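You operate a simulated robot arm through the tools that you are given. There is no shell and no other tool.

You are at the controls of a simulated two-armed robot. One attempt, no reset.

TASK
Pick up the orange sign with one hand, pass it to the other hand and put it on the clear front of the round table.

The check looks at the end state, three seconds after you hand in, the way a careful person would. Anything else that was tipped, shoved, dropped, spilled or broken makes it a failure.

THE ROBOT
Two 6-joint arms with two-finger parallel grippers on one trunk, on a base that moves. Base frame: it is fixed to the floor where the robot stands at the start and does not move with it; the origin is under the middle of the robot, x ahead of it, y to its left, z up. Readings come in m, rad, newtons and seconds.
The left shoulder is at the start at [-0.077, 0.177, 0.832], the right one opposite. With the tool pointing down near the work surface each hand reaches from about 0.1 to 0.72 m from the robot's upright axis, wherever it stands, measured 20 degrees to its own side. Places, roughly: clear front of the round table (32x24 cm) [1.5, 0.4, 0.72]. Payload 1.57 kg a hand.
The tool frame of a hand sits at the grasp point between the pads (the TCP): z along the fingers, y along the line on which they close. The tips reach 0.03 m beyond it. The gripper opens to 0.08 m. The fingers are 0.017 m wide and 0.012 m thick; the gripper's body (0.04 by 0.082 m) begins 0.08 m behind the TCP.
Orientation is that of the tool frame in the base frame, as a unit quaternion [x, y, z, w]. With the fingers straight down and closing along the base's y, the tool's x points along the base's -x, its y along +y and its z along -z.

THE INTERFACE
- The arms move only by the tool move_arm. It takes "left_deltas", "right_deltas" or both (then of equal length, played together; a hand with none holds still); each is a list of rows, each an object (a shift or turn left out is 0, a gripper value left out holds the last) with "claw": the opening, from 0 (shut) to 1 (fully open); "travel": the shift along the base's x, y, z in m, a list of three; "rot": the turn, a rotation vector about the base's x, y, z in rad, a list of three. In form: [{"claw": claw, "travel": [x, y, z], "rot": [rx, ry, rz]}, ...]. A call has 1 to 20 rows; each row shifts and turns the commanded pose from where the row before left it. Each row takes 0.2 s and may step no farther than 0.05 m and 0.15 rad from the row before; otherwise, or with a gripper value out of range, the whole call is refused. Where a pose cannot be reached the arm comes as near as it can. A force on the tool above 40 N (or 10 N above the force at the start of the call, whichever is more), or a blocked arm, ends the call early, and 0.2 s more pass. Each finger travels about 0.072 m/s and halts on what it meets, pressing with about 40 N; the grip force reading is that of the motor and also rises with nothing between the fingers. The clock runs only during rows and for 0.2 s after the last one: add rows that do not move to give the fingers time. The reply holds the time, the measured pose of the TCP, the force on the tool along the base axes, the opening and the grip force, in the units named above and with some noise, with the torque about the TCP (base axes, N m) and any sound that the robot's microphone picked up, and new pictures: "views" is both (left out), scene, wrist or none (wrist: the cameras of the hands that moved).
- Cameras (640 x 400 px; columns grow to the right, rows downward): "scene" is now at [0.0422, 0.0072, 1.5611]; the picture's right is [0.10, -0.99, 0.00], its down [-0.67, -0.07, -0.74] and it looks along [0.74, 0.08, -0.67] (base axes); focal length 264 px, centre (320, 200). "left" rides on the left gripper at [0.072, 0.007, -0.122] in its tool frame; the picture's right is [-0.09, 1.00, 0.00], its down [-0.84, -0.08, -0.54] and it looks along [-0.54, -0.05, 0.84] (tool axes); focal length 238 px, centre (320, 200). "right" rides on the right gripper at [0.072, -0.007, -0.122] in its tool frame; the picture's right is [0.09, 1.00, 0.00], its down [-0.84, 0.08, -0.54] and it looks along [-0.54, 0.05, 0.84] (tool axes); focal length 238 px, centre (320, 200). There is no depth. A picture from a camera that has moved, and an enlarged one, comes with that camera's place and axes in the base frame and with its lens.
- slide_trunk(by): moves the trunk up (or, below 0, down) by that many m; the arms and the scene camera ride with it, the base frame stays. It gives what a move gives, with no picture.
- base_move(legs): drives the robot by 1 to 6 legs, each [ahead, left, turn to the left] in m, m and rad, along the robot's own axes; the way and the turn of a leg run together, so that a leg with both is an arc; at most 1.5 m and 3.142 rad a leg. The arms and the cameras ride along, it lands a little off, and it stops where it bumps. It gives what a move gives, and a new picture of the scene camera.
- pan_tilt(pan, tilt): turns the head with the scene camera to pan (to the left, within 2.496 rad either way) and tilt (down, from -0.506 to 1.204), counted from straight ahead of the robot (the tilt from the chest, where the trunk bows). It gives what a move gives, and a new picture of the scene camera.
- close_up(camera, box): a new picture of the part [left, top, right, bottom] of that camera's present view, enlarged. It takes no simulated time.
- hand_in(): hands the job in; it is judged then, once.

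Places have to be worked out from the pictures, the camera data and where the tool is seen. Open the grippers and draw the arms clear of the work before you hand the job in, unless the task says otherwise.

The tools are called after ">>>" by a JSON object that holds its "name" and its "arguments". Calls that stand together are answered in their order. move_arm: Moves the arms, as the interface text tells. Its arguments: {"type":"object","properties":{"left_deltas":{"type":"array","items":{"type":"object","properties":{"claw":{"type":"number"},"travel":{"type":"array","items":{"type":"number"}},"rot":{"type":"array","items":{"type":"number"}}}}},"right_deltas":{"type":"array","items":{"type":"object","properties":{"claw":{"type":"number"},"travel":{"type":"array","items":{"type":"number"}},"rot":{"type":"array","items":{"type":"number"}}}}},"views":{"type":"string","enum":["both","scene","wrist","none"]}},"required":[]} The other tools are called the same way: slide_trunk (by) moves the trunk up or down; base_move (legs) drives the base; pan_tilt (pan, tilt) turns the head that bears the scene camera; close_up (camera, box) takes an enlarged picture of a part of a camera's view; hand_in () hands the job in.

At the start:

```text
time: 0.0
left_eef_pos: [0.4381, 0.2703, 1.1465]
left_ee_rot: [0.0, 1.0, 0.0, 0.0]
left_wrist_force: [-0.7, 0.2, -0.3]
left_torque: [0.0, 0.02, -0.02]
left_grip_width: 0.0799
left_grip_force: 0.1
right_eef_pos: [0.3896, -0.1404, 1.192]
right_ee_rot: [0.0, 1.0, -0.001, 0.0]
right_wrist_force: [0.8, 0.0, 0.1]
right_torque: [0.0, -0.02, 0.02]
right_grip_width: 0.0797
right_grip_force: 0.2
trunk travel left (down, up): [-0.275, 0.053]
robot x, y, heading: [0.0011, -0.0009, -0.002]
head pan, tilt (commanded): [0.103, 0.737]
```

scene: 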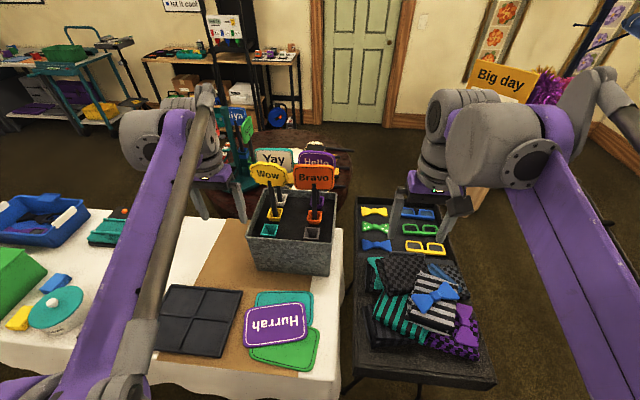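
right: 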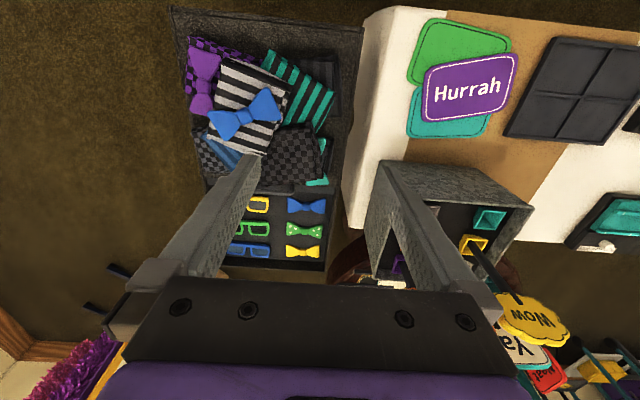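
left: 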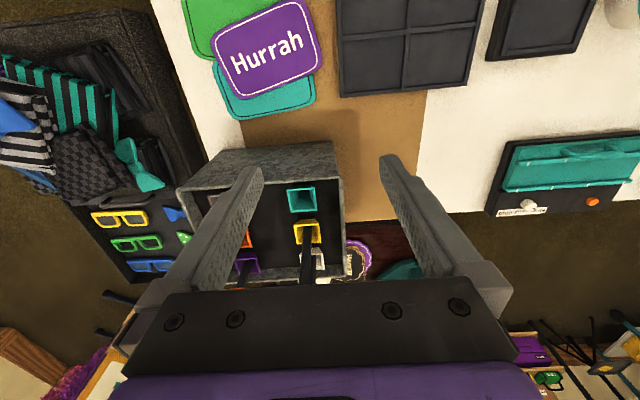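

The orange "Bravo" sign stands in a grey box among other signs (Wow, Yay, Hello). I take close-ups to work out its geometry.

>>> {"name": "close_up", "arguments": {"camera": "scene", "box": [230, 120, 360, 280]}}

>>> {"name": "close_up", "arguments": {"camera": "left", "box": [160, 130, 420, 300]}}

>>> {"name": "close_up", "arguments": {"camera": "right", "box": [340, 150, 600, 400]}}

```text
2.50 times, centred on (295, 200) of scene
camera zoom: at [0.0422, 0.0072, 1.5611], right [0.1, -0.99, 0.0], down [-0.67, -0.07, -0.74], along [0.74, 0.08, -0.67], focal length 660 px, centre (382, 200)
```

zoom: 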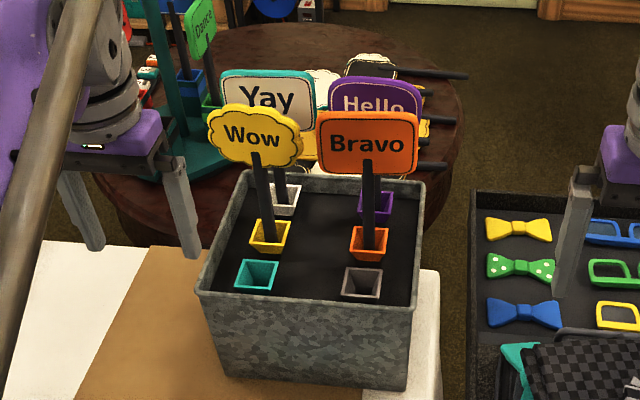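

```text
2.35 times, centred on (290, 215) of left
camera zoom: at [0.3668, 0.2758, 1.2686], right [0.09, 1.0, 0.0], down [0.84, -0.08, 0.54], along [0.54, -0.05, -0.84], focal length 561 px, centre (391, 165)
```

zoom: 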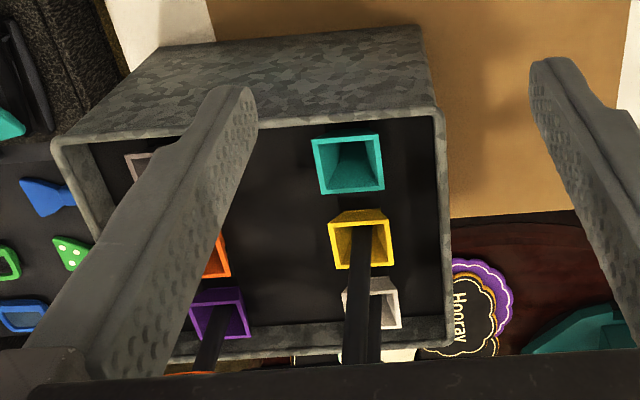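

```text
1.60 times, centred on (470, 275) of right
camera zoom: at [0.318, -0.1464, 1.3133], right [-0.09, 1.0, 0.0], down [0.84, 0.08, 0.54], along [0.54, 0.05, -0.84], focal length 381 px, centre (80, 80)
```

zoom: 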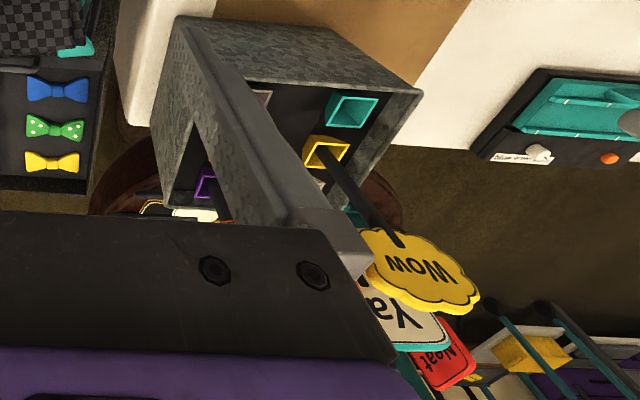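

The yellow socket triangulates to about [0.658, 0.224, 0.92], so the orange one is near [0.66, 0.089, 0.92] with its board around z 1.04–1.13. Now I look around for the round table and the driving route.

>>> {"name": "pan_tilt", "arguments": {"pan": 0.25, "tilt": 0.4}}

>>> {"name": "pan_tilt", "arguments": {"pan": -0.6, "tilt": 0.5}}

>>> {"name": "pan_tilt", "arguments": {"pan": 1.2, "tilt": 0.5}}

```text
time: 0.8
left_eef_pos: [0.438, 0.2699, 1.1463]
left_ee_rot: [0.0, 1.0, 0.0, 0.0]
left_wrist_force: [0.0, 0.0, 0.0]
left_torque: [0.01, 0.03, 0.01]
left_grip_width: 0.0799
left_grip_force: 0.1
right_eef_pos: [0.3902, -0.1403, 1.1919]
right_ee_rot: [0.0, 1.0, 0.0, -0.001]
right_wrist_force: [0.3, -0.6, 0.1]
right_torque: [0.0, 0.0, -0.04]
right_grip_width: 0.08
right_grip_force: 0.0
trunk travel left (down, up): [-0.275, 0.053]
robot x, y, heading: [-0.0031, -0.0007, -0.002]
head pan, tilt (commanded): [0.25, 0.4]
camera scene: at [0.0489, 0.0215, 1.591], right [0.25, -0.97, 0.0], down [-0.38, -0.1, -0.92], along [0.89, 0.23, -0.39], focal length 264 px, centre (320, 200)
```

scene: 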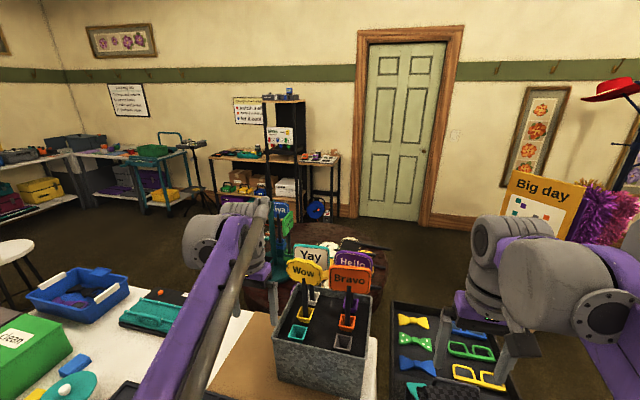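

```text
time: 2.0
left_eef_pos: [0.4382, 0.27, 1.1463]
left_ee_rot: [0.0, 1.0, 0.001, 0.001]
left_wrist_force: [0.1, 0.2, -0.3]
left_torque: [0.0, 0.02, 0.01]
left_grip_width: 0.0799
left_grip_force: 0.0
right_eef_pos: [0.3903, -0.1417, 1.1929]
right_ee_rot: [0.0, 1.0, 0.0, 0.0]
right_wrist_force: [0.4, -0.3, 0.6]
right_torque: [0.03, -0.01, 0.0]
right_grip_width: 0.08
right_grip_force: 0.1
trunk travel left (down, up): [-0.275, 0.053]
robot x, y, heading: [-0.0009, 0.001, -0.002]
head pan, tilt (commanded): [-0.6, 0.499]
camera scene: at [0.0342, -0.0528, 1.5819], right [-0.56, -0.83, 0.0], down [-0.4, 0.27, -0.88], along [0.72, -0.5, -0.48], focal length 264 px, centre (320, 200)
```

scene: 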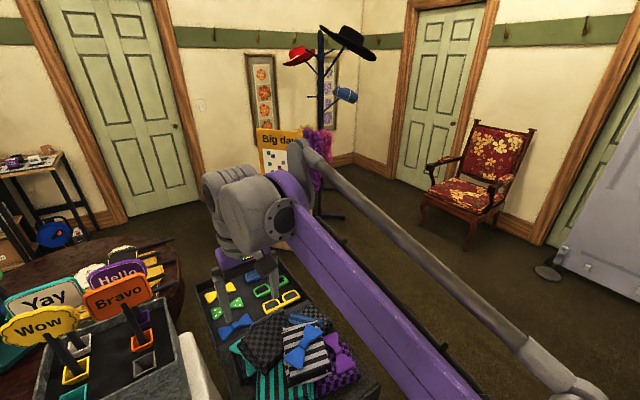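

```text
time: 3.8
left_eef_pos: [0.4389, 0.2701, 1.1464]
left_ee_rot: [0.0, 1.0, -0.001, 0.0]
left_wrist_force: [0.2, 0.5, -0.4]
left_torque: [-0.01, -0.01, -0.01]
left_grip_width: 0.0799
left_grip_force: 0.0
right_eef_pos: [0.3896, -0.1408, 1.1926]
right_ee_rot: [0.0, 1.0, -0.001, 0.0]
right_wrist_force: [0.0, 0.1, 0.4]
right_torque: [-0.01, -0.01, -0.02]
right_grip_width: 0.0799
right_grip_force: 0.1
trunk travel left (down, up): [-0.275, 0.053]
robot x, y, heading: [-0.0021, 0.0, -0.001]
head pan, tilt (commanded): [1.201, 0.499]
camera scene: at [-0.0079, 0.0834, 1.5819], right [0.93, -0.36, 0.0], down [-0.17, -0.45, -0.88], along [0.32, 0.82, -0.48], focal length 264 px, centre (320, 200)
```

scene: 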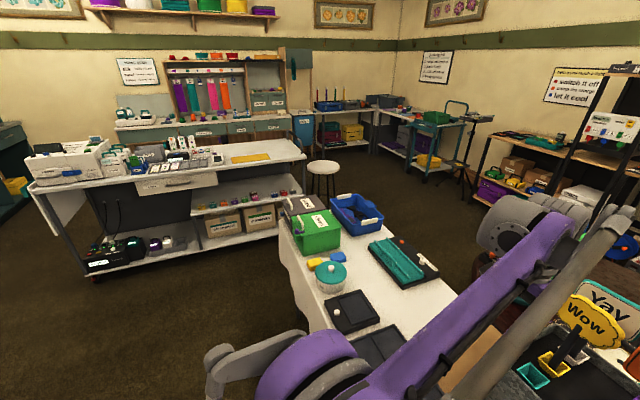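

The round table seems to be centred near (1.25, 0.4), so its clear front at x≈1.5 is on the far side from here. I point the head back at the box and look closer at the sign, then check the floor to the right.

>>> {"name": "pan_tilt", "arguments": {"pan": 0.1, "tilt": 0.65}}

>>> {"name": "close_up", "arguments": {"camera": "scene", "box": [240, 100, 370, 181]}}

>>> {"name": "close_up", "arguments": {"camera": "scene", "box": [280, 100, 360, 220]}}

```text
time: 5.1
left_eef_pos: [0.4379, 0.27, 1.1465]
left_ee_rot: [0.0, 1.0, 0.0, 0.0]
left_wrist_force: [-0.5, -0.4, 0.0]
left_torque: [-0.01, 0.02, 0.01]
left_grip_width: 0.0799
left_grip_force: 0.0
right_eef_pos: [0.3908, -0.1404, 1.1933]
right_ee_rot: [0.0, 1.0, 0.0, 0.0]
right_wrist_force: [0.4, -0.9, -0.1]
right_torque: [-0.01, 0.0, -0.03]
right_grip_width: 0.0802
right_grip_force: 0.1
trunk travel left (down, up): [-0.275, 0.053]
robot x, y, heading: [-0.002, -0.0024, -0.003]
head pan, tilt (commanded): [0.099, 0.649]
camera scene: at [0.0455, 0.0073, 1.5686], right [0.1, -0.99, 0.0], down [-0.6, -0.06, -0.8], along [0.79, 0.08, -0.6], focal length 264 px, centre (320, 200)
```

scene: 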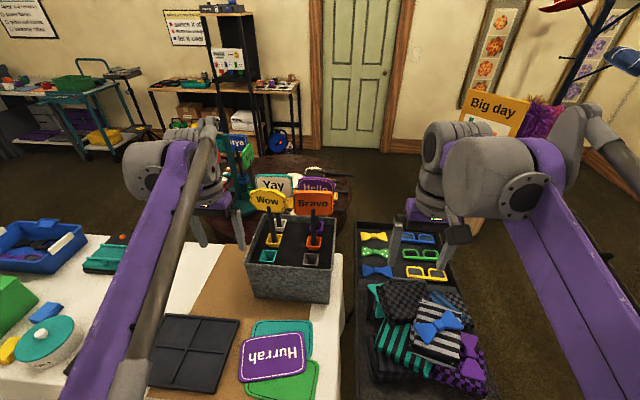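

```text
4.92 times, centred on (305, 140) of scene
camera zoom: at [0.0455, 0.0073, 1.5686], right [0.1, -0.99, 0.0], down [-0.6, -0.06, -0.8], along [0.79, 0.08, -0.6], focal length 1299 px, centre (394, 493)
```

zoom: 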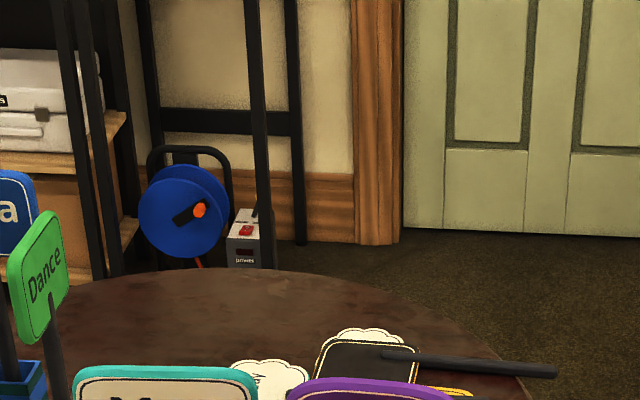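

```text
3.33 times, centred on (320, 160) of scene
camera zoom: at [0.0455, 0.0073, 1.5686], right [0.1, -0.99, 0.0], down [-0.6, -0.06, -0.8], along [0.79, 0.08, -0.6], focal length 880 px, centre (320, 333)
```

zoom: 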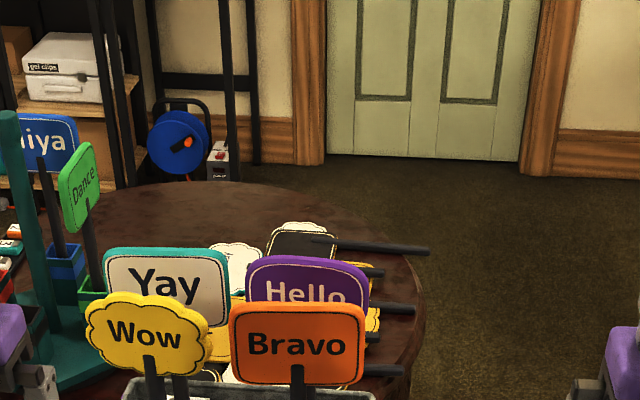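

The stick stands near (0.66, 0.09), clear between z 0.92 and 1.04, with the board facing the robot. I pitch the right hand to point forward and about 35° down, bring it in front of the stick, and shift the left hand away.

>>> {"name": "move_arm", "arguments": {"right_deltas": [{"claw": 1, "travel": [0.01, 0.028, -0.01], "rot": [0, -0.12, 0]}, {"travel": [0.015, 0.028, -0.017], "rot": [0, -0.12, 0]}, {"travel": [0.015, 0.028, -0.017], "rot": [0, -0.12, 0]}, {"travel": [0.015, 0.028, -0.017], "rot": [0, -0.12, 0]}, {"travel": [0.015, 0.028, -0.017], "rot": [0, -0.12, 0]}, {"travel": [0.02, 0.028, -0.017], "rot": [0, -0.12, 0]}, {"travel": [0.02, 0.028, -0.017], "rot": [0, -0.12, 0]}, {"travel": [0.02, 0.028, -0.017], "rot": [0, -0.12, 0]}], "left_deltas": [{"claw": 1, "travel": [-0.01, 0.02, 0]}, {"travel": [-0.01, 0.02, 0]}, {"travel": [-0.01, 0.02, 0]}, {"travel": [-0.01, 0.02, 0]}, {"travel": [-0.01, 0.02, 0]}, {"travel": [-0.01, 0.02, 0]}, {"travel": [0, 0, 0]}, {"travel": [0, 0, 0]}]}}

```text
time: 6.9
left_eef_pos: [0.3778, 0.3903, 1.147]
left_ee_rot: [0.0, 1.0, 0.0, 0.0]
left_wrist_force: [-0.4, 0.1, 0.2]
left_torque: [0.01, -0.02, -0.01]
left_grip_width: 0.08
left_grip_force: 0.0
right_eef_pos: [0.5188, 0.0838, 1.0645]
right_ee_rot: [0.0, 0.887, 0.0, 0.463]
right_wrist_force: [0.1, 0.9, -0.3]
right_torque: [-0.01, 0.03, -0.02]
right_grip_width: 0.08
right_grip_force: 0.1
trunk travel left (down, up): [-0.275, 0.053]
robot x, y, heading: [0.0019, 0.0014, 0.001]
head pan, tilt (commanded): [0.099, 0.649]
camera scene: at [0.0463, 0.0083, 1.5685], right [0.1, -1.0, 0.0], down [-0.6, -0.06, -0.8], along [0.79, 0.08, -0.61], focal length 264 px, centre (320, 200)
camera right: at [0.3786, 0.0777, 1.0743], right [-0.05, 1.0, -0.08], down [0.03, 0.08, 1.0], along [1.0, 0.05, -0.04], focal length 238 px, centre (320, 200)
camera left: at [0.3061, 0.3962, 1.2695], right [0.09, 1.0, 0.0], down [0.84, -0.08, 0.54], along [0.54, -0.05, -0.84], focal length 238 px, centre (320, 200)
```

scene: 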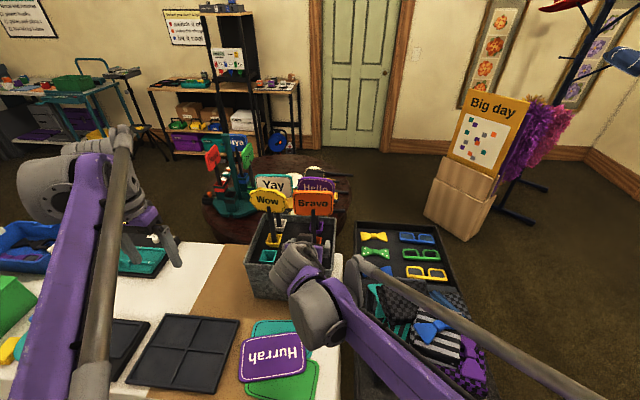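
right: 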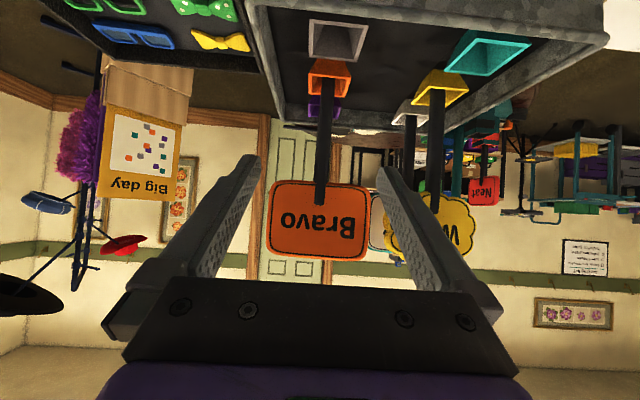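
left: 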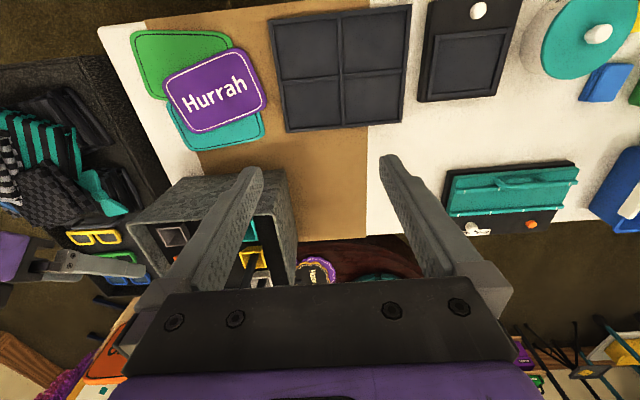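

The wrist view confirms the stick at y≈0.09 between the open fingers, with the board's bottom edge at z≈1.04. I slide in under the board to about (0.66, 0.09, 1.0) without closing yet.

>>> {"name": "move_arm", "arguments": {"right_deltas": [{"travel": [0.02, 0.002, -0.018]}, {"travel": [0.025, 0.002, -0.018]}, {"travel": [0.025, 0.002, -0.012]}, {"travel": [0.025, 0, -0.007]}, {"travel": [0.025, 0, -0.005]}, {"travel": [0.02, 0, -0.004]}, {"travel": [0, 0, 0]}]}}

>>> {"name": "close_up", "arguments": {"camera": "scene", "box": [240, 160, 360, 300]}}

```text
time: 8.5
left_eef_pos: [0.3765, 0.3889, 1.1479]
left_ee_rot: [0.0, 1.0, 0.0, 0.0]
left_wrist_force: [-0.1, 0.0, -0.2]
left_torque: [0.01, 0.01, 0.0]
left_grip_width: 0.0799
left_grip_force: 0.0
right_eef_pos: [0.6568, 0.0895, 1.0001]
right_ee_rot: [0.0, 0.887, 0.0, 0.463]
right_wrist_force: [-0.5, 0.2, -0.7]
right_torque: [-0.01, -0.02, 0.01]
right_grip_width: 0.0798
right_grip_force: 0.0
trunk travel left (down, up): [-0.275, 0.053]
robot x, y, heading: [-0.0023, 0.0031, -0.001]
head pan, tilt (commanded): [0.099, 0.649]
camera scene: at [0.0451, 0.0071, 1.5686], right [0.1, -1.0, 0.0], down [-0.6, -0.06, -0.8], along [0.79, 0.08, -0.6], focal length 264 px, centre (320, 200)
camera right: at [0.5159, 0.0826, 1.0108], right [-0.05, 1.0, -0.08], down [0.03, 0.08, 1.0], along [1.0, 0.05, -0.04], focal length 238 px, centre (320, 200)
```

scene: 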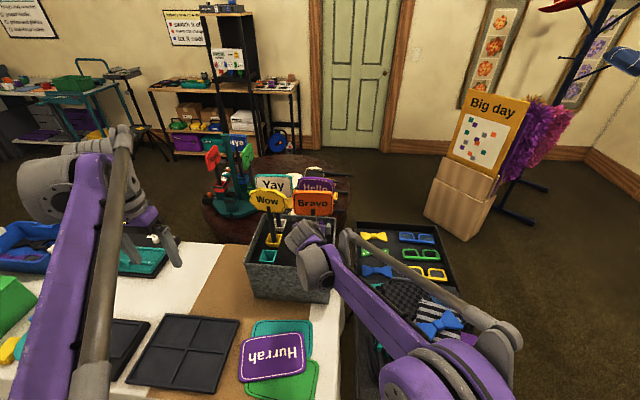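
right: 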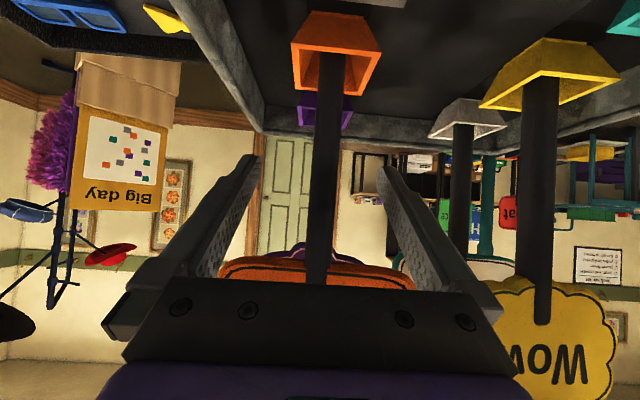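

```text
2.86 times, centred on (300, 230) of scene
camera zoom: at [0.0451, 0.0071, 1.5686], right [0.1, -1.0, 0.0], down [-0.6, -0.06, -0.8], along [0.79, 0.08, -0.6], focal length 754 px, centre (377, 114)
```

zoom: 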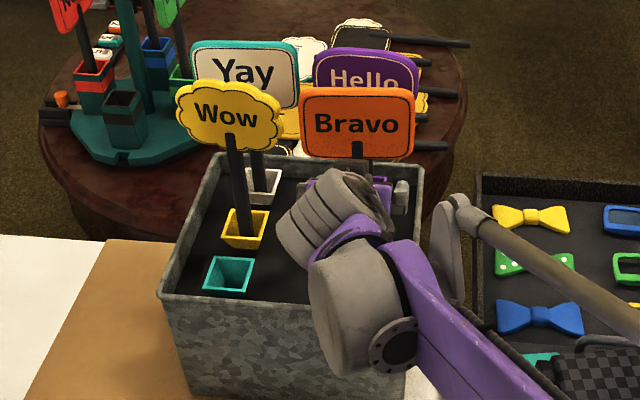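

The stick is centred between the pads and nothing else is in the way. I close the right gripper on it.

>>> {"name": "move_arm", "arguments": {"right_deltas": [{"claw": 0.4}, {"claw": 0.2}, {"claw": 0}, {"claw": 0}, {"claw": 0}]}}

```text
time: 9.7
left_eef_pos: [0.3771, 0.3891, 1.149]
left_ee_rot: [0.0, 1.0, 0.0, 0.0]
left_wrist_force: [-0.5, 0.3, -0.4]
left_torque: [0.02, -0.01, 0.01]
left_grip_width: 0.08
left_grip_force: 0.2
right_eef_pos: [0.6568, 0.0883, 1.0002]
right_ee_rot: [-0.001, 0.886, 0.001, 0.463]
right_wrist_force: [0.9, -0.7, -0.3]
right_torque: [0.05, 0.01, -0.02]
right_grip_width: 0.0155
right_grip_force: 30.7
trunk travel left (down, up): [-0.275, 0.053]
robot x, y, heading: [0.0041, 0.0022, -0.006]
head pan, tilt (commanded): [0.099, 0.649]
camera scene: at [0.0455, 0.0073, 1.5685], right [0.1, -1.0, 0.0], down [-0.6, -0.06, -0.8], along [0.79, 0.08, -0.6], focal length 264 px, centre (320, 200)
camera right: at [0.5159, 0.0826, 1.0107], right [-0.05, 1.0, -0.08], down [0.03, 0.08, 1.0], along [1.0, 0.05, -0.04], focal length 238 px, centre (320, 200)
```

scene: 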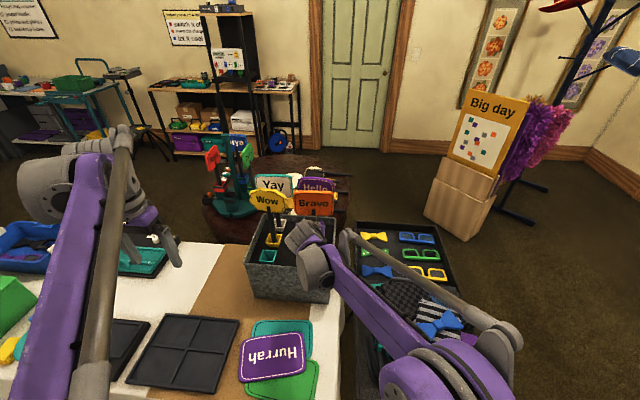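
right: 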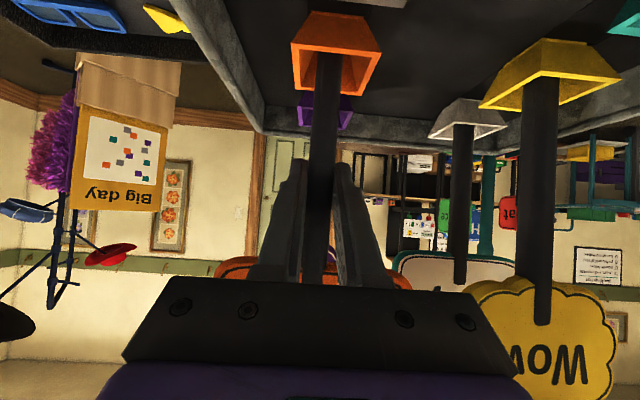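

The grip holds at 15.5 mm, so the stick is between the pads. I lift straight up, slowly, watching the force.

>>> {"name": "move_arm", "arguments": {"right_deltas": [{"claw": 0, "travel": [0, 0, 0.01]}, {"travel": [0, 0, 0.015]}, {"travel": [0, 0, 0.02]}, {"travel": [0, 0, 0.02]}, {"travel": [0, 0, 0.02]}]}}

```text
time: 10.9
left_eef_pos: [0.3759, 0.3895, 1.1483]
left_ee_rot: [0.0, 1.0, 0.0, 0.001]
left_wrist_force: [0.2, 0.1, 0.5]
left_torque: [-0.03, -0.01, 0.01]
left_grip_width: 0.0802
left_grip_force: 0.1
right_eef_pos: [0.6617, 0.0899, 1.0847]
right_ee_rot: [0.0, 0.886, 0.0, 0.463]
right_wrist_force: [-0.1, -0.4, -1.2]
right_torque: [0.02, 0.01, -0.02]
right_grip_width: 0.0151
right_grip_force: 31.1
trunk travel left (down, up): [-0.275, 0.053]
robot x, y, heading: [0.0011, 0.0016, 0.004]
head pan, tilt (commanded): [0.099, 0.649]
camera scene: at [0.0456, 0.0072, 1.5686], right [0.1, -1.0, 0.0], down [-0.6, -0.06, -0.8], along [0.79, 0.08, -0.6], focal length 264 px, centre (320, 200)
camera right: at [0.5203, 0.0837, 1.0957], right [-0.05, 1.0, -0.08], down [0.03, 0.08, 1.0], along [1.0, 0.05, -0.04], focal length 238 px, centre (320, 200)
```

scene: 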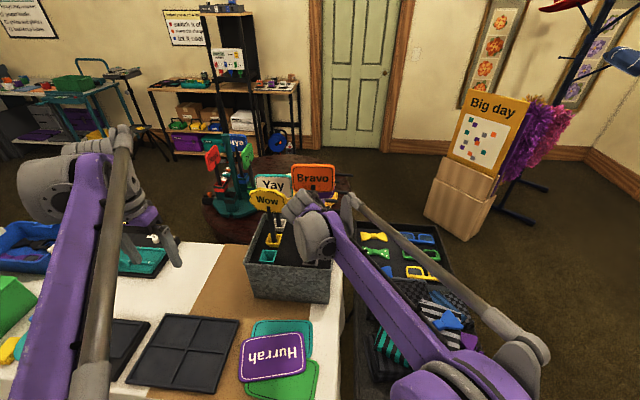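
right: 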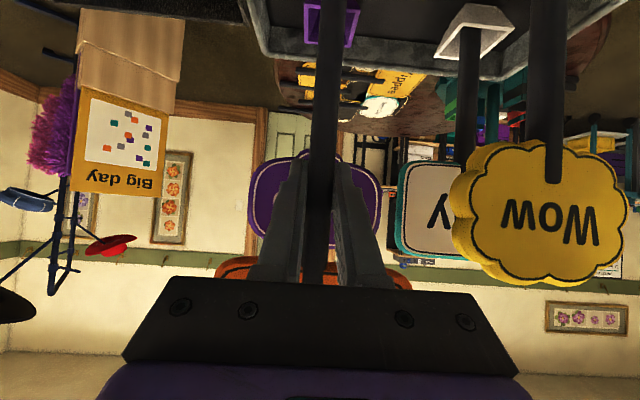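

The sign rises freely. I keep lifting straight up to get the whole stick out of its socket.

>>> {"name": "move_arm", "arguments": {"right_deltas": [{"claw": 0, "travel": [0, 0, 0.02]}, {"travel": [0, 0, 0.02]}, {"travel": [0, 0, 0.02]}, {"travel": [0, 0, 0.02]}, {"travel": [0, 0, 0.01]}]}}

```text
time: 12.1
left_eef_pos: [0.3788, 0.3893, 1.1487]
left_ee_rot: [0.0, 1.0, 0.0, 0.0]
left_wrist_force: [-1.0, 0.0, -0.2]
left_torque: [-0.01, 0.02, 0.01]
left_grip_width: 0.0801
left_grip_force: 0.1
right_eef_pos: [0.6591, 0.0901, 1.1737]
right_ee_rot: [-0.001, 0.887, 0.001, 0.463]
right_wrist_force: [0.0, -0.8, -0.9]
right_torque: [-0.02, 0.0, 0.01]
right_grip_width: 0.0155
right_grip_force: 31.0
trunk travel left (down, up): [-0.275, 0.053]
robot x, y, heading: [0.0023, 0.0014, -0.001]
head pan, tilt (commanded): [0.099, 0.649]
camera scene: at [0.0455, 0.0071, 1.5685], right [0.1, -1.0, 0.0], down [-0.6, -0.06, -0.8], along [0.79, 0.08, -0.6], focal length 264 px, centre (320, 200)
camera right: at [0.5185, 0.0837, 1.1841], right [-0.05, 1.0, -0.08], down [0.04, 0.08, 1.0], along [1.0, 0.05, -0.04], focal length 238 px, centre (320, 200)
```

scene: 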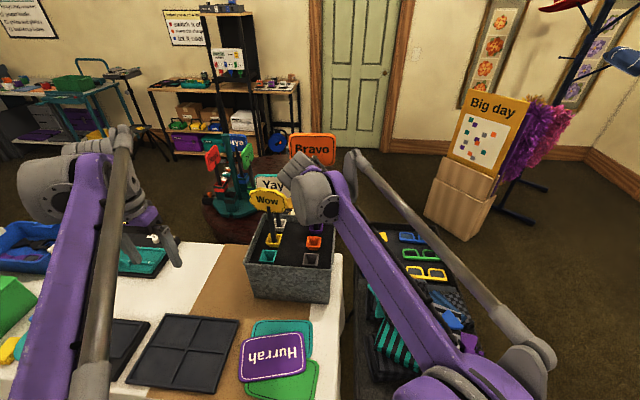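
right: 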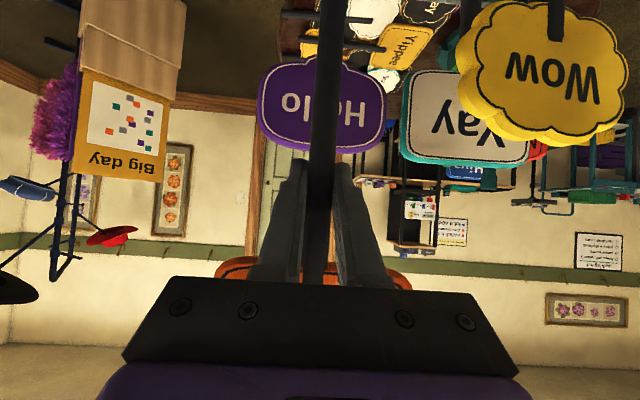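

The orange socket now looks open from above. I check whether the stick's lower end is out.

>>> {"name": "close_up", "arguments": {"camera": "scene", "box": [260, 120, 350, 280]}}

>>> {"name": "close_up", "arguments": {"camera": "left", "box": [120, 160, 320, 300]}}

```text
2.50 times, centred on (305, 200) of scene
camera zoom: at [0.0455, 0.0071, 1.5685], right [0.1, -1.0, 0.0], down [-0.6, -0.06, -0.8], along [0.79, 0.08, -0.6], focal length 660 px, centre (358, 200)
```

zoom: 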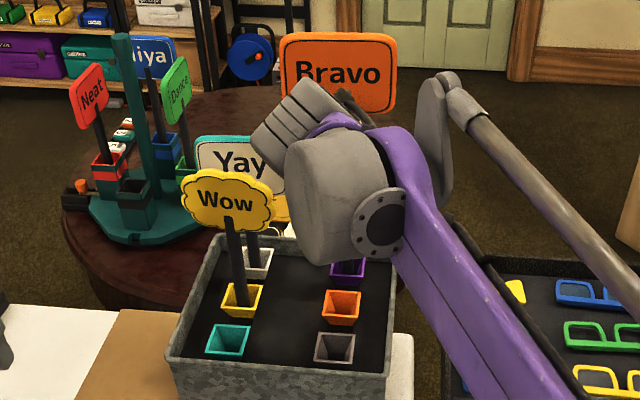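

```text
2.86 times, centred on (220, 230) of left
camera zoom: at [0.3055, 0.3952, 1.27], right [0.09, 1.0, 0.0], down [0.84, -0.08, 0.54], along [0.54, -0.05, -0.84], focal length 681 px, centre (606, 114)
```

zoom: 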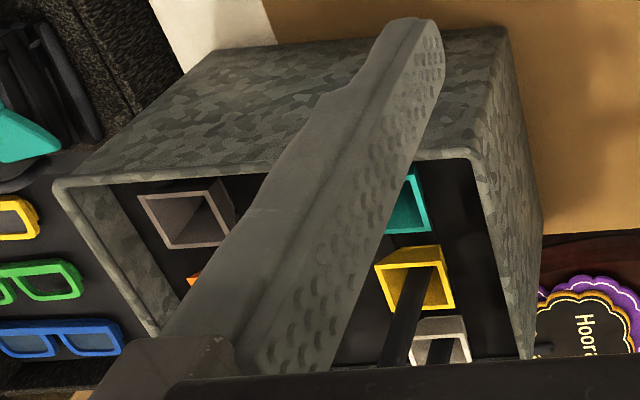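

The orange socket is empty and the stick's lower end is above about z 0.98, clear of the rim. I raise a little more and draw the sign back toward the robot for the handover.

>>> {"name": "move_arm", "arguments": {"right_deltas": [{"claw": 0, "travel": [0, 0, 0.03]}, {"travel": [-0.03, -0.01, 0.01]}, {"travel": [-0.04, -0.02, 0]}, {"travel": [-0.04, -0.02, 0]}, {"travel": [-0.04, -0.02, 0]}, {"travel": [-0.03, -0.02, 0]}, {"travel": [0, 0, 0]}]}}

>>> {"name": "close_up", "arguments": {"camera": "scene", "box": [220, 80, 420, 300]}}

```text
time: 13.7
left_eef_pos: [0.3771, 0.3902, 1.1488]
left_ee_rot: [0.001, 1.0, 0.0, -0.001]
left_wrist_force: [0.6, -0.4, -0.2]
left_torque: [0.0, 0.02, 0.0]
left_grip_width: 0.08
left_grip_force: 0.1
right_eef_pos: [0.4809, -0.0035, 1.2152]
right_ee_rot: [0.001, 0.887, 0.0, 0.462]
right_wrist_force: [0.1, 0.1, -0.3]
right_torque: [-0.01, 0.05, 0.0]
right_grip_width: 0.0154
right_grip_force: 31.1
trunk travel left (down, up): [-0.275, 0.053]
robot x, y, heading: [-0.0034, -0.0045, -0.005]
head pan, tilt (commanded): [0.099, 0.649]
camera scene: at [0.0464, 0.0078, 1.5685], right [0.1, -1.0, 0.0], down [-0.6, -0.06, -0.8], along [0.79, 0.08, -0.61], focal length 264 px, centre (320, 200)
camera right: at [0.3402, -0.0087, 1.2255], right [-0.05, 1.0, -0.08], down [0.04, 0.08, 1.0], along [1.0, 0.05, -0.04], focal length 238 px, centre (320, 200)
```

scene: 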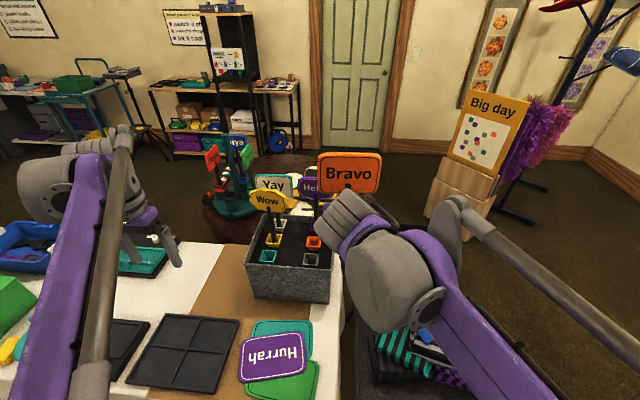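
right: 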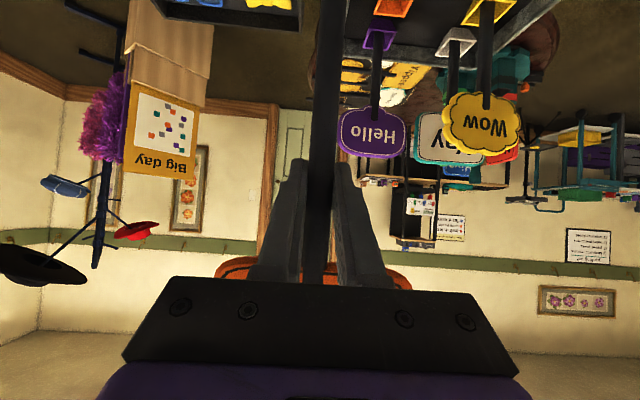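

```text
1.82 times, centred on (320, 190) of scene
camera zoom: at [0.0464, 0.0078, 1.5685], right [0.1, -1.0, 0.0], down [-0.6, -0.06, -0.8], along [0.79, 0.08, -0.61], focal length 480 px, centre (320, 218)
```

zoom: 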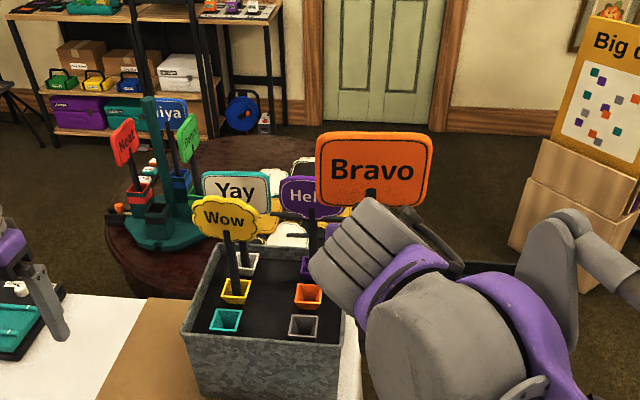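

The sign is safely out and nothing else moved. I now turn the right hand to point straight down so the board tips forward and the free lower stick end swings toward the robot, where the left hand can take it.

>>> {"name": "move_arm", "arguments": {"right_deltas": [{"claw": 0, "travel": [0.002, 0, -0.004], "rot": [0, 0.12, 0]}, {"travel": [0.002, 0, -0.004], "rot": [0, 0.12, 0]}, {"travel": [0.002, 0, -0.004], "rot": [0, 0.12, 0]}, {"travel": [0.002, 0, -0.004], "rot": [0, 0.12, 0]}, {"travel": [0.002, 0, -0.004], "rot": [0, 0.12, 0]}, {"travel": [0.002, 0, -0.004], "rot": [0, 0.12, 0]}, {"travel": [0.002, 0, -0.004], "rot": [0, 0.12, 0]}, {"travel": [0.002, 0, -0.004], "rot": [0, 0.12, 0]}, {"travel": [0, 0, 0]}]}}

```text
time: 15.7
left_eef_pos: [0.3763, 0.3906, 1.1477]
left_ee_rot: [0.0, 1.0, 0.0, 0.0]
left_wrist_force: [-0.1, -0.1, -0.4]
left_torque: [0.0, 0.0, 0.0]
left_grip_width: 0.08
left_grip_force: 0.1
right_eef_pos: [0.495, -0.0022, 1.1808]
right_ee_rot: [0.0, 1.0, 0.001, 0.0]
right_wrist_force: [0.7, -0.1, 0.4]
right_torque: [0.02, -0.03, -0.02]
right_grip_width: 0.0
right_grip_force: 21.4
trunk travel left (down, up): [-0.275, 0.053]
robot x, y, heading: [-0.0022, 0.0001, 0.001]
head pan, tilt (commanded): [0.099, 0.649]
camera scene: at [0.0446, 0.0071, 1.5686], right [0.1, -1.0, 0.0], down [-0.6, -0.06, -0.8], along [0.79, 0.08, -0.6], focal length 264 px, centre (320, 200)
camera right: at [0.4238, -0.0075, 1.3035], right [-0.09, 1.0, 0.0], down [0.84, 0.08, 0.54], along [0.54, 0.05, -0.84], focal length 238 px, centre (320, 200)
```

scene: 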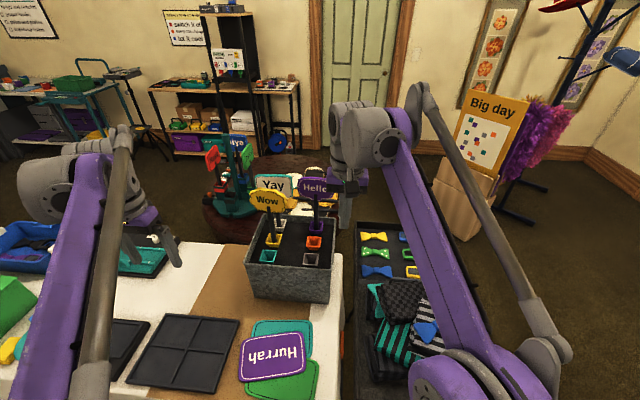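
right: 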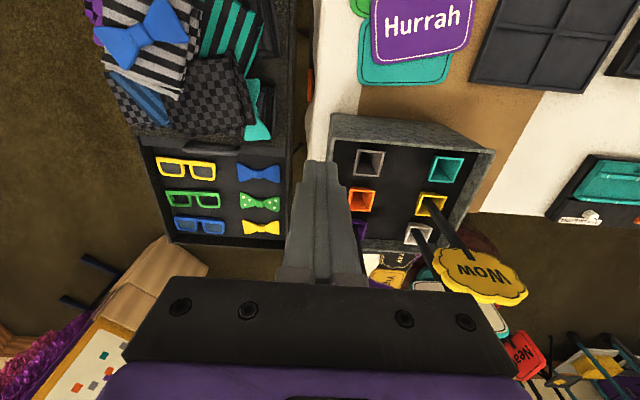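

The right gripper reads 0 mm: the sign has slipped out. I look for where it went; there is an orange sliver between the tray and the table in the wrist view.

>>> {"name": "close_up", "arguments": {"camera": "right", "box": [270, 0, 350, 200]}}

>>> {"name": "pan_tilt", "arguments": {"pan": -0.15, "tilt": 1.1}}

```text
2.00 times, centred on (310, 100) of right
camera zoom: at [0.4238, -0.0075, 1.3035], right [-0.09, 1.0, 0.0], down [0.84, 0.08, 0.54], along [0.54, 0.05, -0.84], focal length 477 px, centre (340, 400)
```

zoom: 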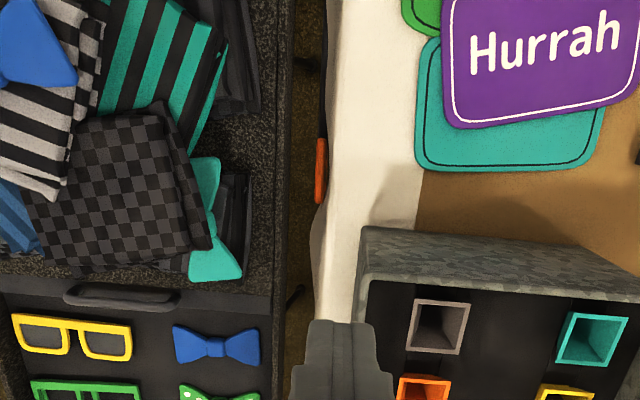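

```text
time: 16.6
left_eef_pos: [0.3773, 0.3899, 1.1472]
left_ee_rot: [0.0, 1.0, 0.0, 0.0]
left_wrist_force: [0.0, -0.2, 0.1]
left_torque: [0.0, 0.05, 0.01]
left_grip_width: 0.0801
left_grip_force: 0.1
right_eef_pos: [0.4945, -0.0006, 1.1819]
right_ee_rot: [0.0, 1.0, 0.0, 0.0]
right_wrist_force: [0.0, -0.1, 0.4]
right_torque: [0.04, 0.01, 0.03]
right_grip_width: 0.0
right_grip_force: 21.3
trunk travel left (down, up): [-0.275, 0.053]
robot x, y, heading: [-0.0016, -0.0027, 0.003]
head pan, tilt (commanded): [-0.15, 1.1]
camera scene: at [0.0216, -0.0108, 1.5343], right [-0.15, -0.99, 0.0], down [-0.88, 0.13, -0.45], along [0.45, -0.07, -0.89], focal length 264 px, centre (320, 200)
```

scene: 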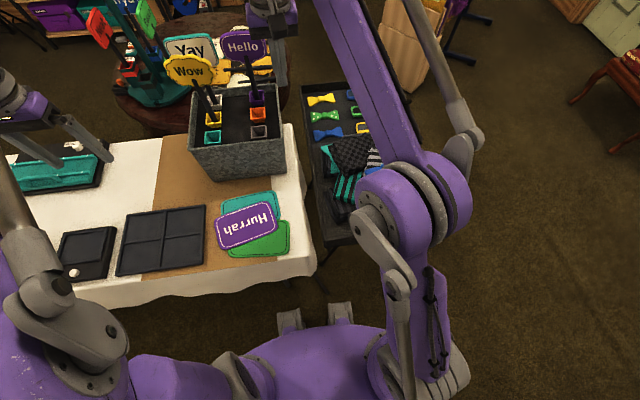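

The sign seems to have dropped into the gap between the work table and the tray. I zoom in there.

>>> {"name": "close_up", "arguments": {"camera": "scene", "box": [270, 100, 370, 300]}}

>>> {"name": "close_up", "arguments": {"camera": "right", "box": [290, 40, 330, 120]}}

```text
2.00 times, centred on (320, 200) of scene
camera zoom: at [0.0216, -0.0108, 1.5343], right [-0.15, -0.99, 0.0], down [-0.88, 0.13, -0.45], along [0.45, -0.07, -0.89], focal length 528 px, centre (320, 200)
```

zoom: 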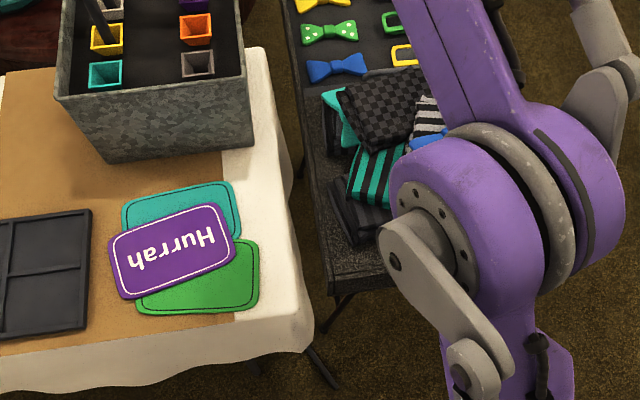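

```text
5.00 times, centred on (310, 80) of right
camera zoom: at [0.4243, -0.0073, 1.3032], right [-0.09, 1.0, 0.0], down [0.84, 0.08, 0.54], along [0.54, 0.05, -0.84], focal length 1192 px, centre (370, 800)
```

zoom: 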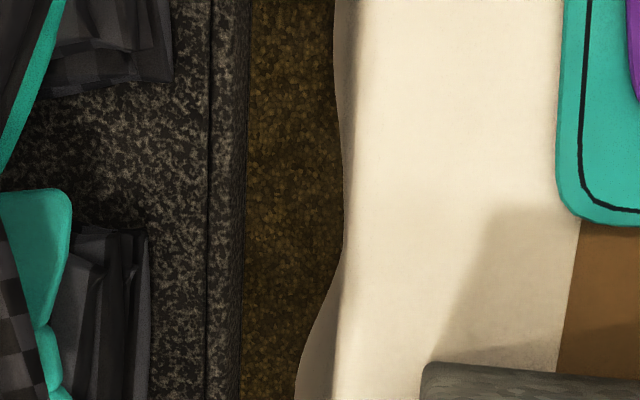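

The second wrist close-up no longer shows the orange, so the sign was still falling and is now on the floor somewhere. I search the floor with the head and the right wrist camera.

>>> {"name": "pan_tilt", "arguments": {"pan": -0.5, "tilt": 0.9}}

>>> {"name": "move_arm", "arguments": {"right_deltas": [{"travel": [-0.02, -0.02, 0.0]}, {"travel": [-0.03, -0.03, 0.0]}, {"travel": [-0.03, -0.03, 0.0]}, {"travel": [-0.03, -0.03, 0.0]}], "views": "both"}}

```text
time: 17.4
left_eef_pos: [0.3763, 0.3896, 1.1479]
left_ee_rot: [0.0, 1.0, 0.0, 0.0]
left_wrist_force: [0.4, 1.1, 0.3]
left_torque: [0.03, -0.01, 0.01]
left_grip_width: 0.08
left_grip_force: 0.1
right_eef_pos: [0.4962, -0.0018, 1.1819]
right_ee_rot: [0.0, 1.0, 0.0, 0.0]
right_wrist_force: [-0.4, -0.3, 0.4]
right_torque: [-0.01, 0.01, 0.05]
right_grip_width: 0.0
right_grip_force: 21.2
trunk travel left (down, up): [-0.275, 0.053]
robot x, y, heading: [-0.0019, 0.0007, 0.001]
head pan, tilt (commanded): [-0.499, 0.901]
camera scene: at [0.0255, -0.0375, 1.548], right [-0.48, -0.88, 0.0], down [-0.69, 0.37, -0.62], along [0.55, -0.3, -0.78], focal length 264 px, centre (320, 200)
```

scene: 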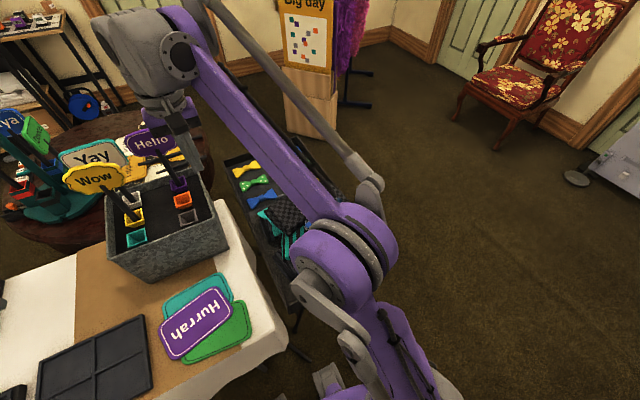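

```text
time: 18.4
left_eef_pos: [0.3757, 0.3897, 1.1495]
left_ee_rot: [0.0, 1.0, 0.0, 0.001]
left_wrist_force: [-0.3, -0.7, -0.8]
left_torque: [0.03, 0.0, -0.03]
left_grip_width: 0.0801
left_grip_force: 0.2
right_eef_pos: [0.3816, -0.1131, 1.1803]
right_ee_rot: [0.0, 1.0, 0.0, 0.002]
right_wrist_force: [0.3, 0.1, -1.2]
right_torque: [0.04, -0.01, 0.01]
right_grip_width: 0.0001
right_grip_force: 21.2
trunk travel left (down, up): [-0.275, 0.053]
robot x, y, heading: [0.0027, 0.0005, 0.001]
head pan, tilt (commanded): [-0.499, 0.901]
camera scene: at [0.0237, -0.0384, 1.548], right [-0.48, -0.88, 0.0], down [-0.69, 0.38, -0.62], along [0.55, -0.3, -0.78], focal length 264 px, centre (320, 200)
camera right: at [0.3122, -0.1195, 1.3012], right [-0.09, 1.0, 0.0], down [0.84, 0.08, 0.54], along [0.54, 0.05, -0.84], focal length 238 px, centre (320, 200)
```

scene: 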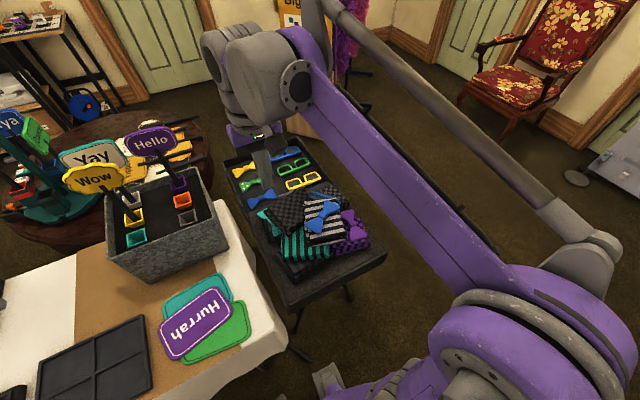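
right: 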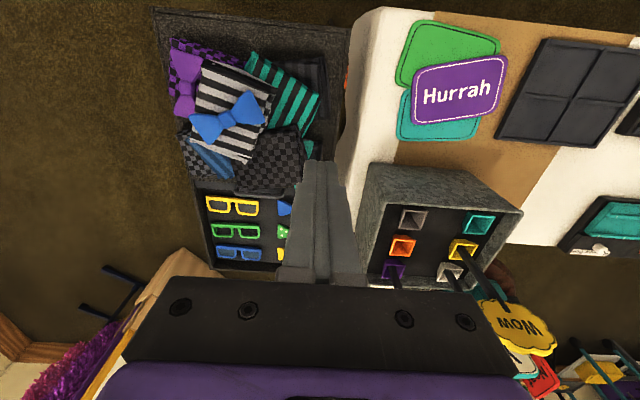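

An orange edge shows again beside the cloth at about (346, 75) in the wrist view. I zoom in on it.

>>> {"name": "close_up", "arguments": {"camera": "right", "box": [310, 0, 390, 160]}}

>>> {"name": "close_up", "arguments": {"camera": "right", "box": [330, 40, 370, 100]}}

```text
2.50 times, centred on (350, 80) of right
camera zoom: at [0.3122, -0.1195, 1.3012], right [-0.09, 1.0, 0.0], down [0.84, 0.08, 0.54], along [0.54, 0.05, -0.84], focal length 596 px, centre (245, 500)
```

zoom: 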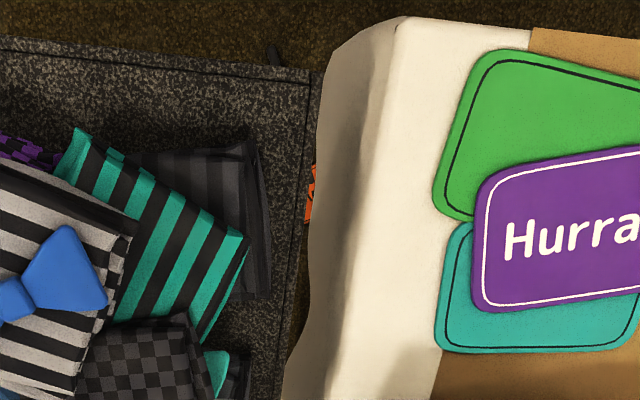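

```text
6.67 times, centred on (350, 70) of right
camera zoom: at [0.3122, -0.1195, 1.3012], right [-0.09, 1.0, 0.0], down [0.84, 0.08, 0.54], along [0.54, 0.05, -0.84], focal length 1589 px, centre (120, 1067)
```

zoom: 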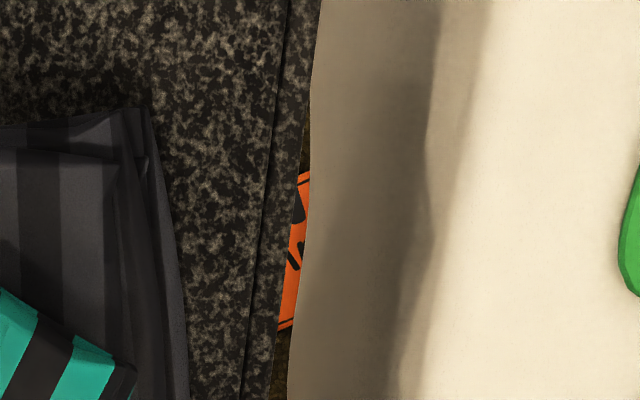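

The sign lies face-up on the floor around (0.43, 0.02), under the right edge of the work table. To recover it I must back off to see and reach beneath, so I first check the space behind the robot.

>>> {"name": "pan_tilt", "arguments": {"pan": 2.45, "tilt": 0.5}}

>>> {"name": "pan_tilt", "arguments": {"pan": -2.45, "tilt": 0.5}}

>>> {"name": "pan_tilt", "arguments": {"pan": -1.4, "tilt": 0.5}}

```text
time: 21.0
left_eef_pos: [0.3771, 0.3892, 1.1467]
left_ee_rot: [0.0, 1.0, 0.0, 0.0]
left_wrist_force: [-0.9, -0.4, -0.8]
left_torque: [0.0, 0.0, -0.02]
left_grip_width: 0.0801
left_grip_force: 0.0
right_eef_pos: [0.385, -0.1117, 1.1794]
right_ee_rot: [-0.001, 1.0, 0.0, 0.0]
right_wrist_force: [-0.4, 0.4, -0.3]
right_torque: [0.01, 0.01, 0.02]
right_grip_width: 0.0
right_grip_force: 21.4
trunk travel left (down, up): [-0.275, 0.053]
robot x, y, heading: [0.0026, 0.0005, 0.0]
head pan, tilt (commanded): [2.45, 0.499]
camera scene: at [-0.1109, 0.0566, 1.5819], right [0.64, 0.77, 0.0], down [0.37, -0.31, -0.88], along [-0.68, 0.56, -0.48], focal length 264 px, centre (320, 200)
```

scene: 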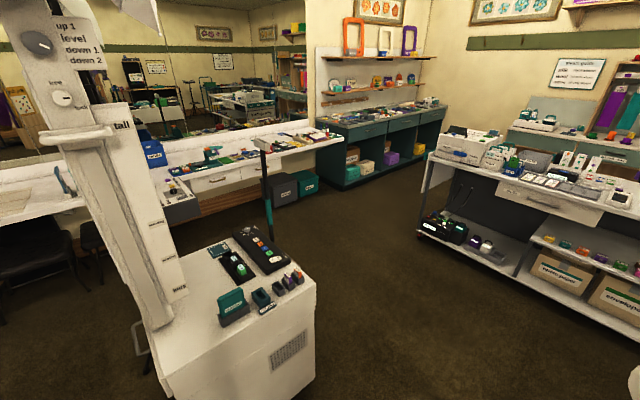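

```text
time: 24.9
left_eef_pos: [0.3759, 0.3895, 1.148]
left_ee_rot: [0.0, 1.0, -0.001, 0.0]
left_wrist_force: [-0.6, -0.2, 0.0]
left_torque: [0.0, 0.0, 0.01]
left_grip_width: 0.0801
left_grip_force: 0.0
right_eef_pos: [0.3856, -0.112, 1.1795]
right_ee_rot: [0.0, 1.0, 0.0, 0.0]
right_wrist_force: [0.3, -0.2, -0.3]
right_torque: [0.02, 0.0, 0.01]
right_grip_width: 0.0
right_grip_force: 21.5
trunk travel left (down, up): [-0.275, 0.053]
robot x, y, heading: [-0.0002, 0.0, 0.001]
head pan, tilt (commanded): [-2.45, 0.499]
camera scene: at [-0.111, -0.0594, 1.5819], right [-0.64, 0.77, 0.0], down [0.37, 0.31, -0.88], along [-0.68, -0.56, -0.48], focal length 264 px, centre (320, 200)
```

scene: 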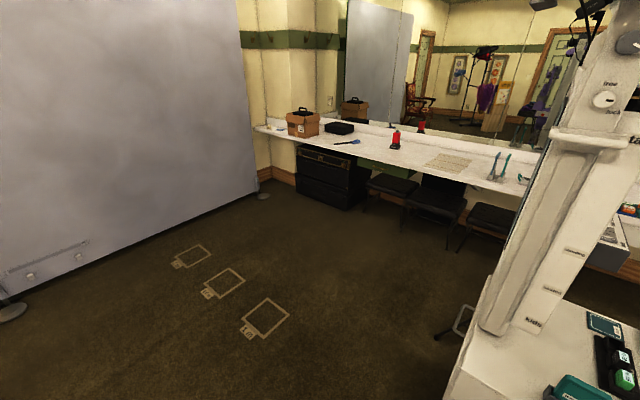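

```text
time: 26.2
left_eef_pos: [0.3768, 0.3904, 1.1474]
left_ee_rot: [-0.001, 1.0, -0.001, 0.0]
left_wrist_force: [0.1, 0.6, 0.4]
left_torque: [0.0, 0.02, -0.02]
left_grip_width: 0.0799
left_grip_force: 0.0
right_eef_pos: [0.3851, -0.1118, 1.1788]
right_ee_rot: [0.0, 1.0, 0.0, -0.001]
right_wrist_force: [0.8, 0.2, 0.4]
right_torque: [0.02, -0.01, 0.0]
right_grip_width: 0.0
right_grip_force: 21.0
trunk travel left (down, up): [-0.275, 0.053]
robot x, y, heading: [0.0021, -0.0014, 0.003]
head pan, tilt (commanded): [-1.4, 0.499]
camera scene: at [-0.0254, -0.0911, 1.5819], right [-0.99, -0.17, 0.0], down [-0.08, 0.47, -0.88], along [0.15, -0.87, -0.48], focal length 264 px, centre (320, 200)
```

scene: 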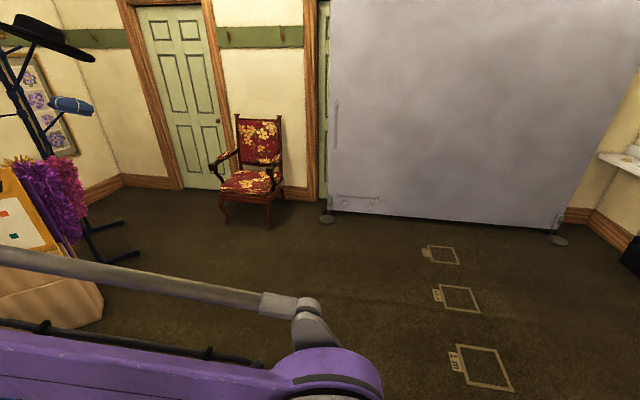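

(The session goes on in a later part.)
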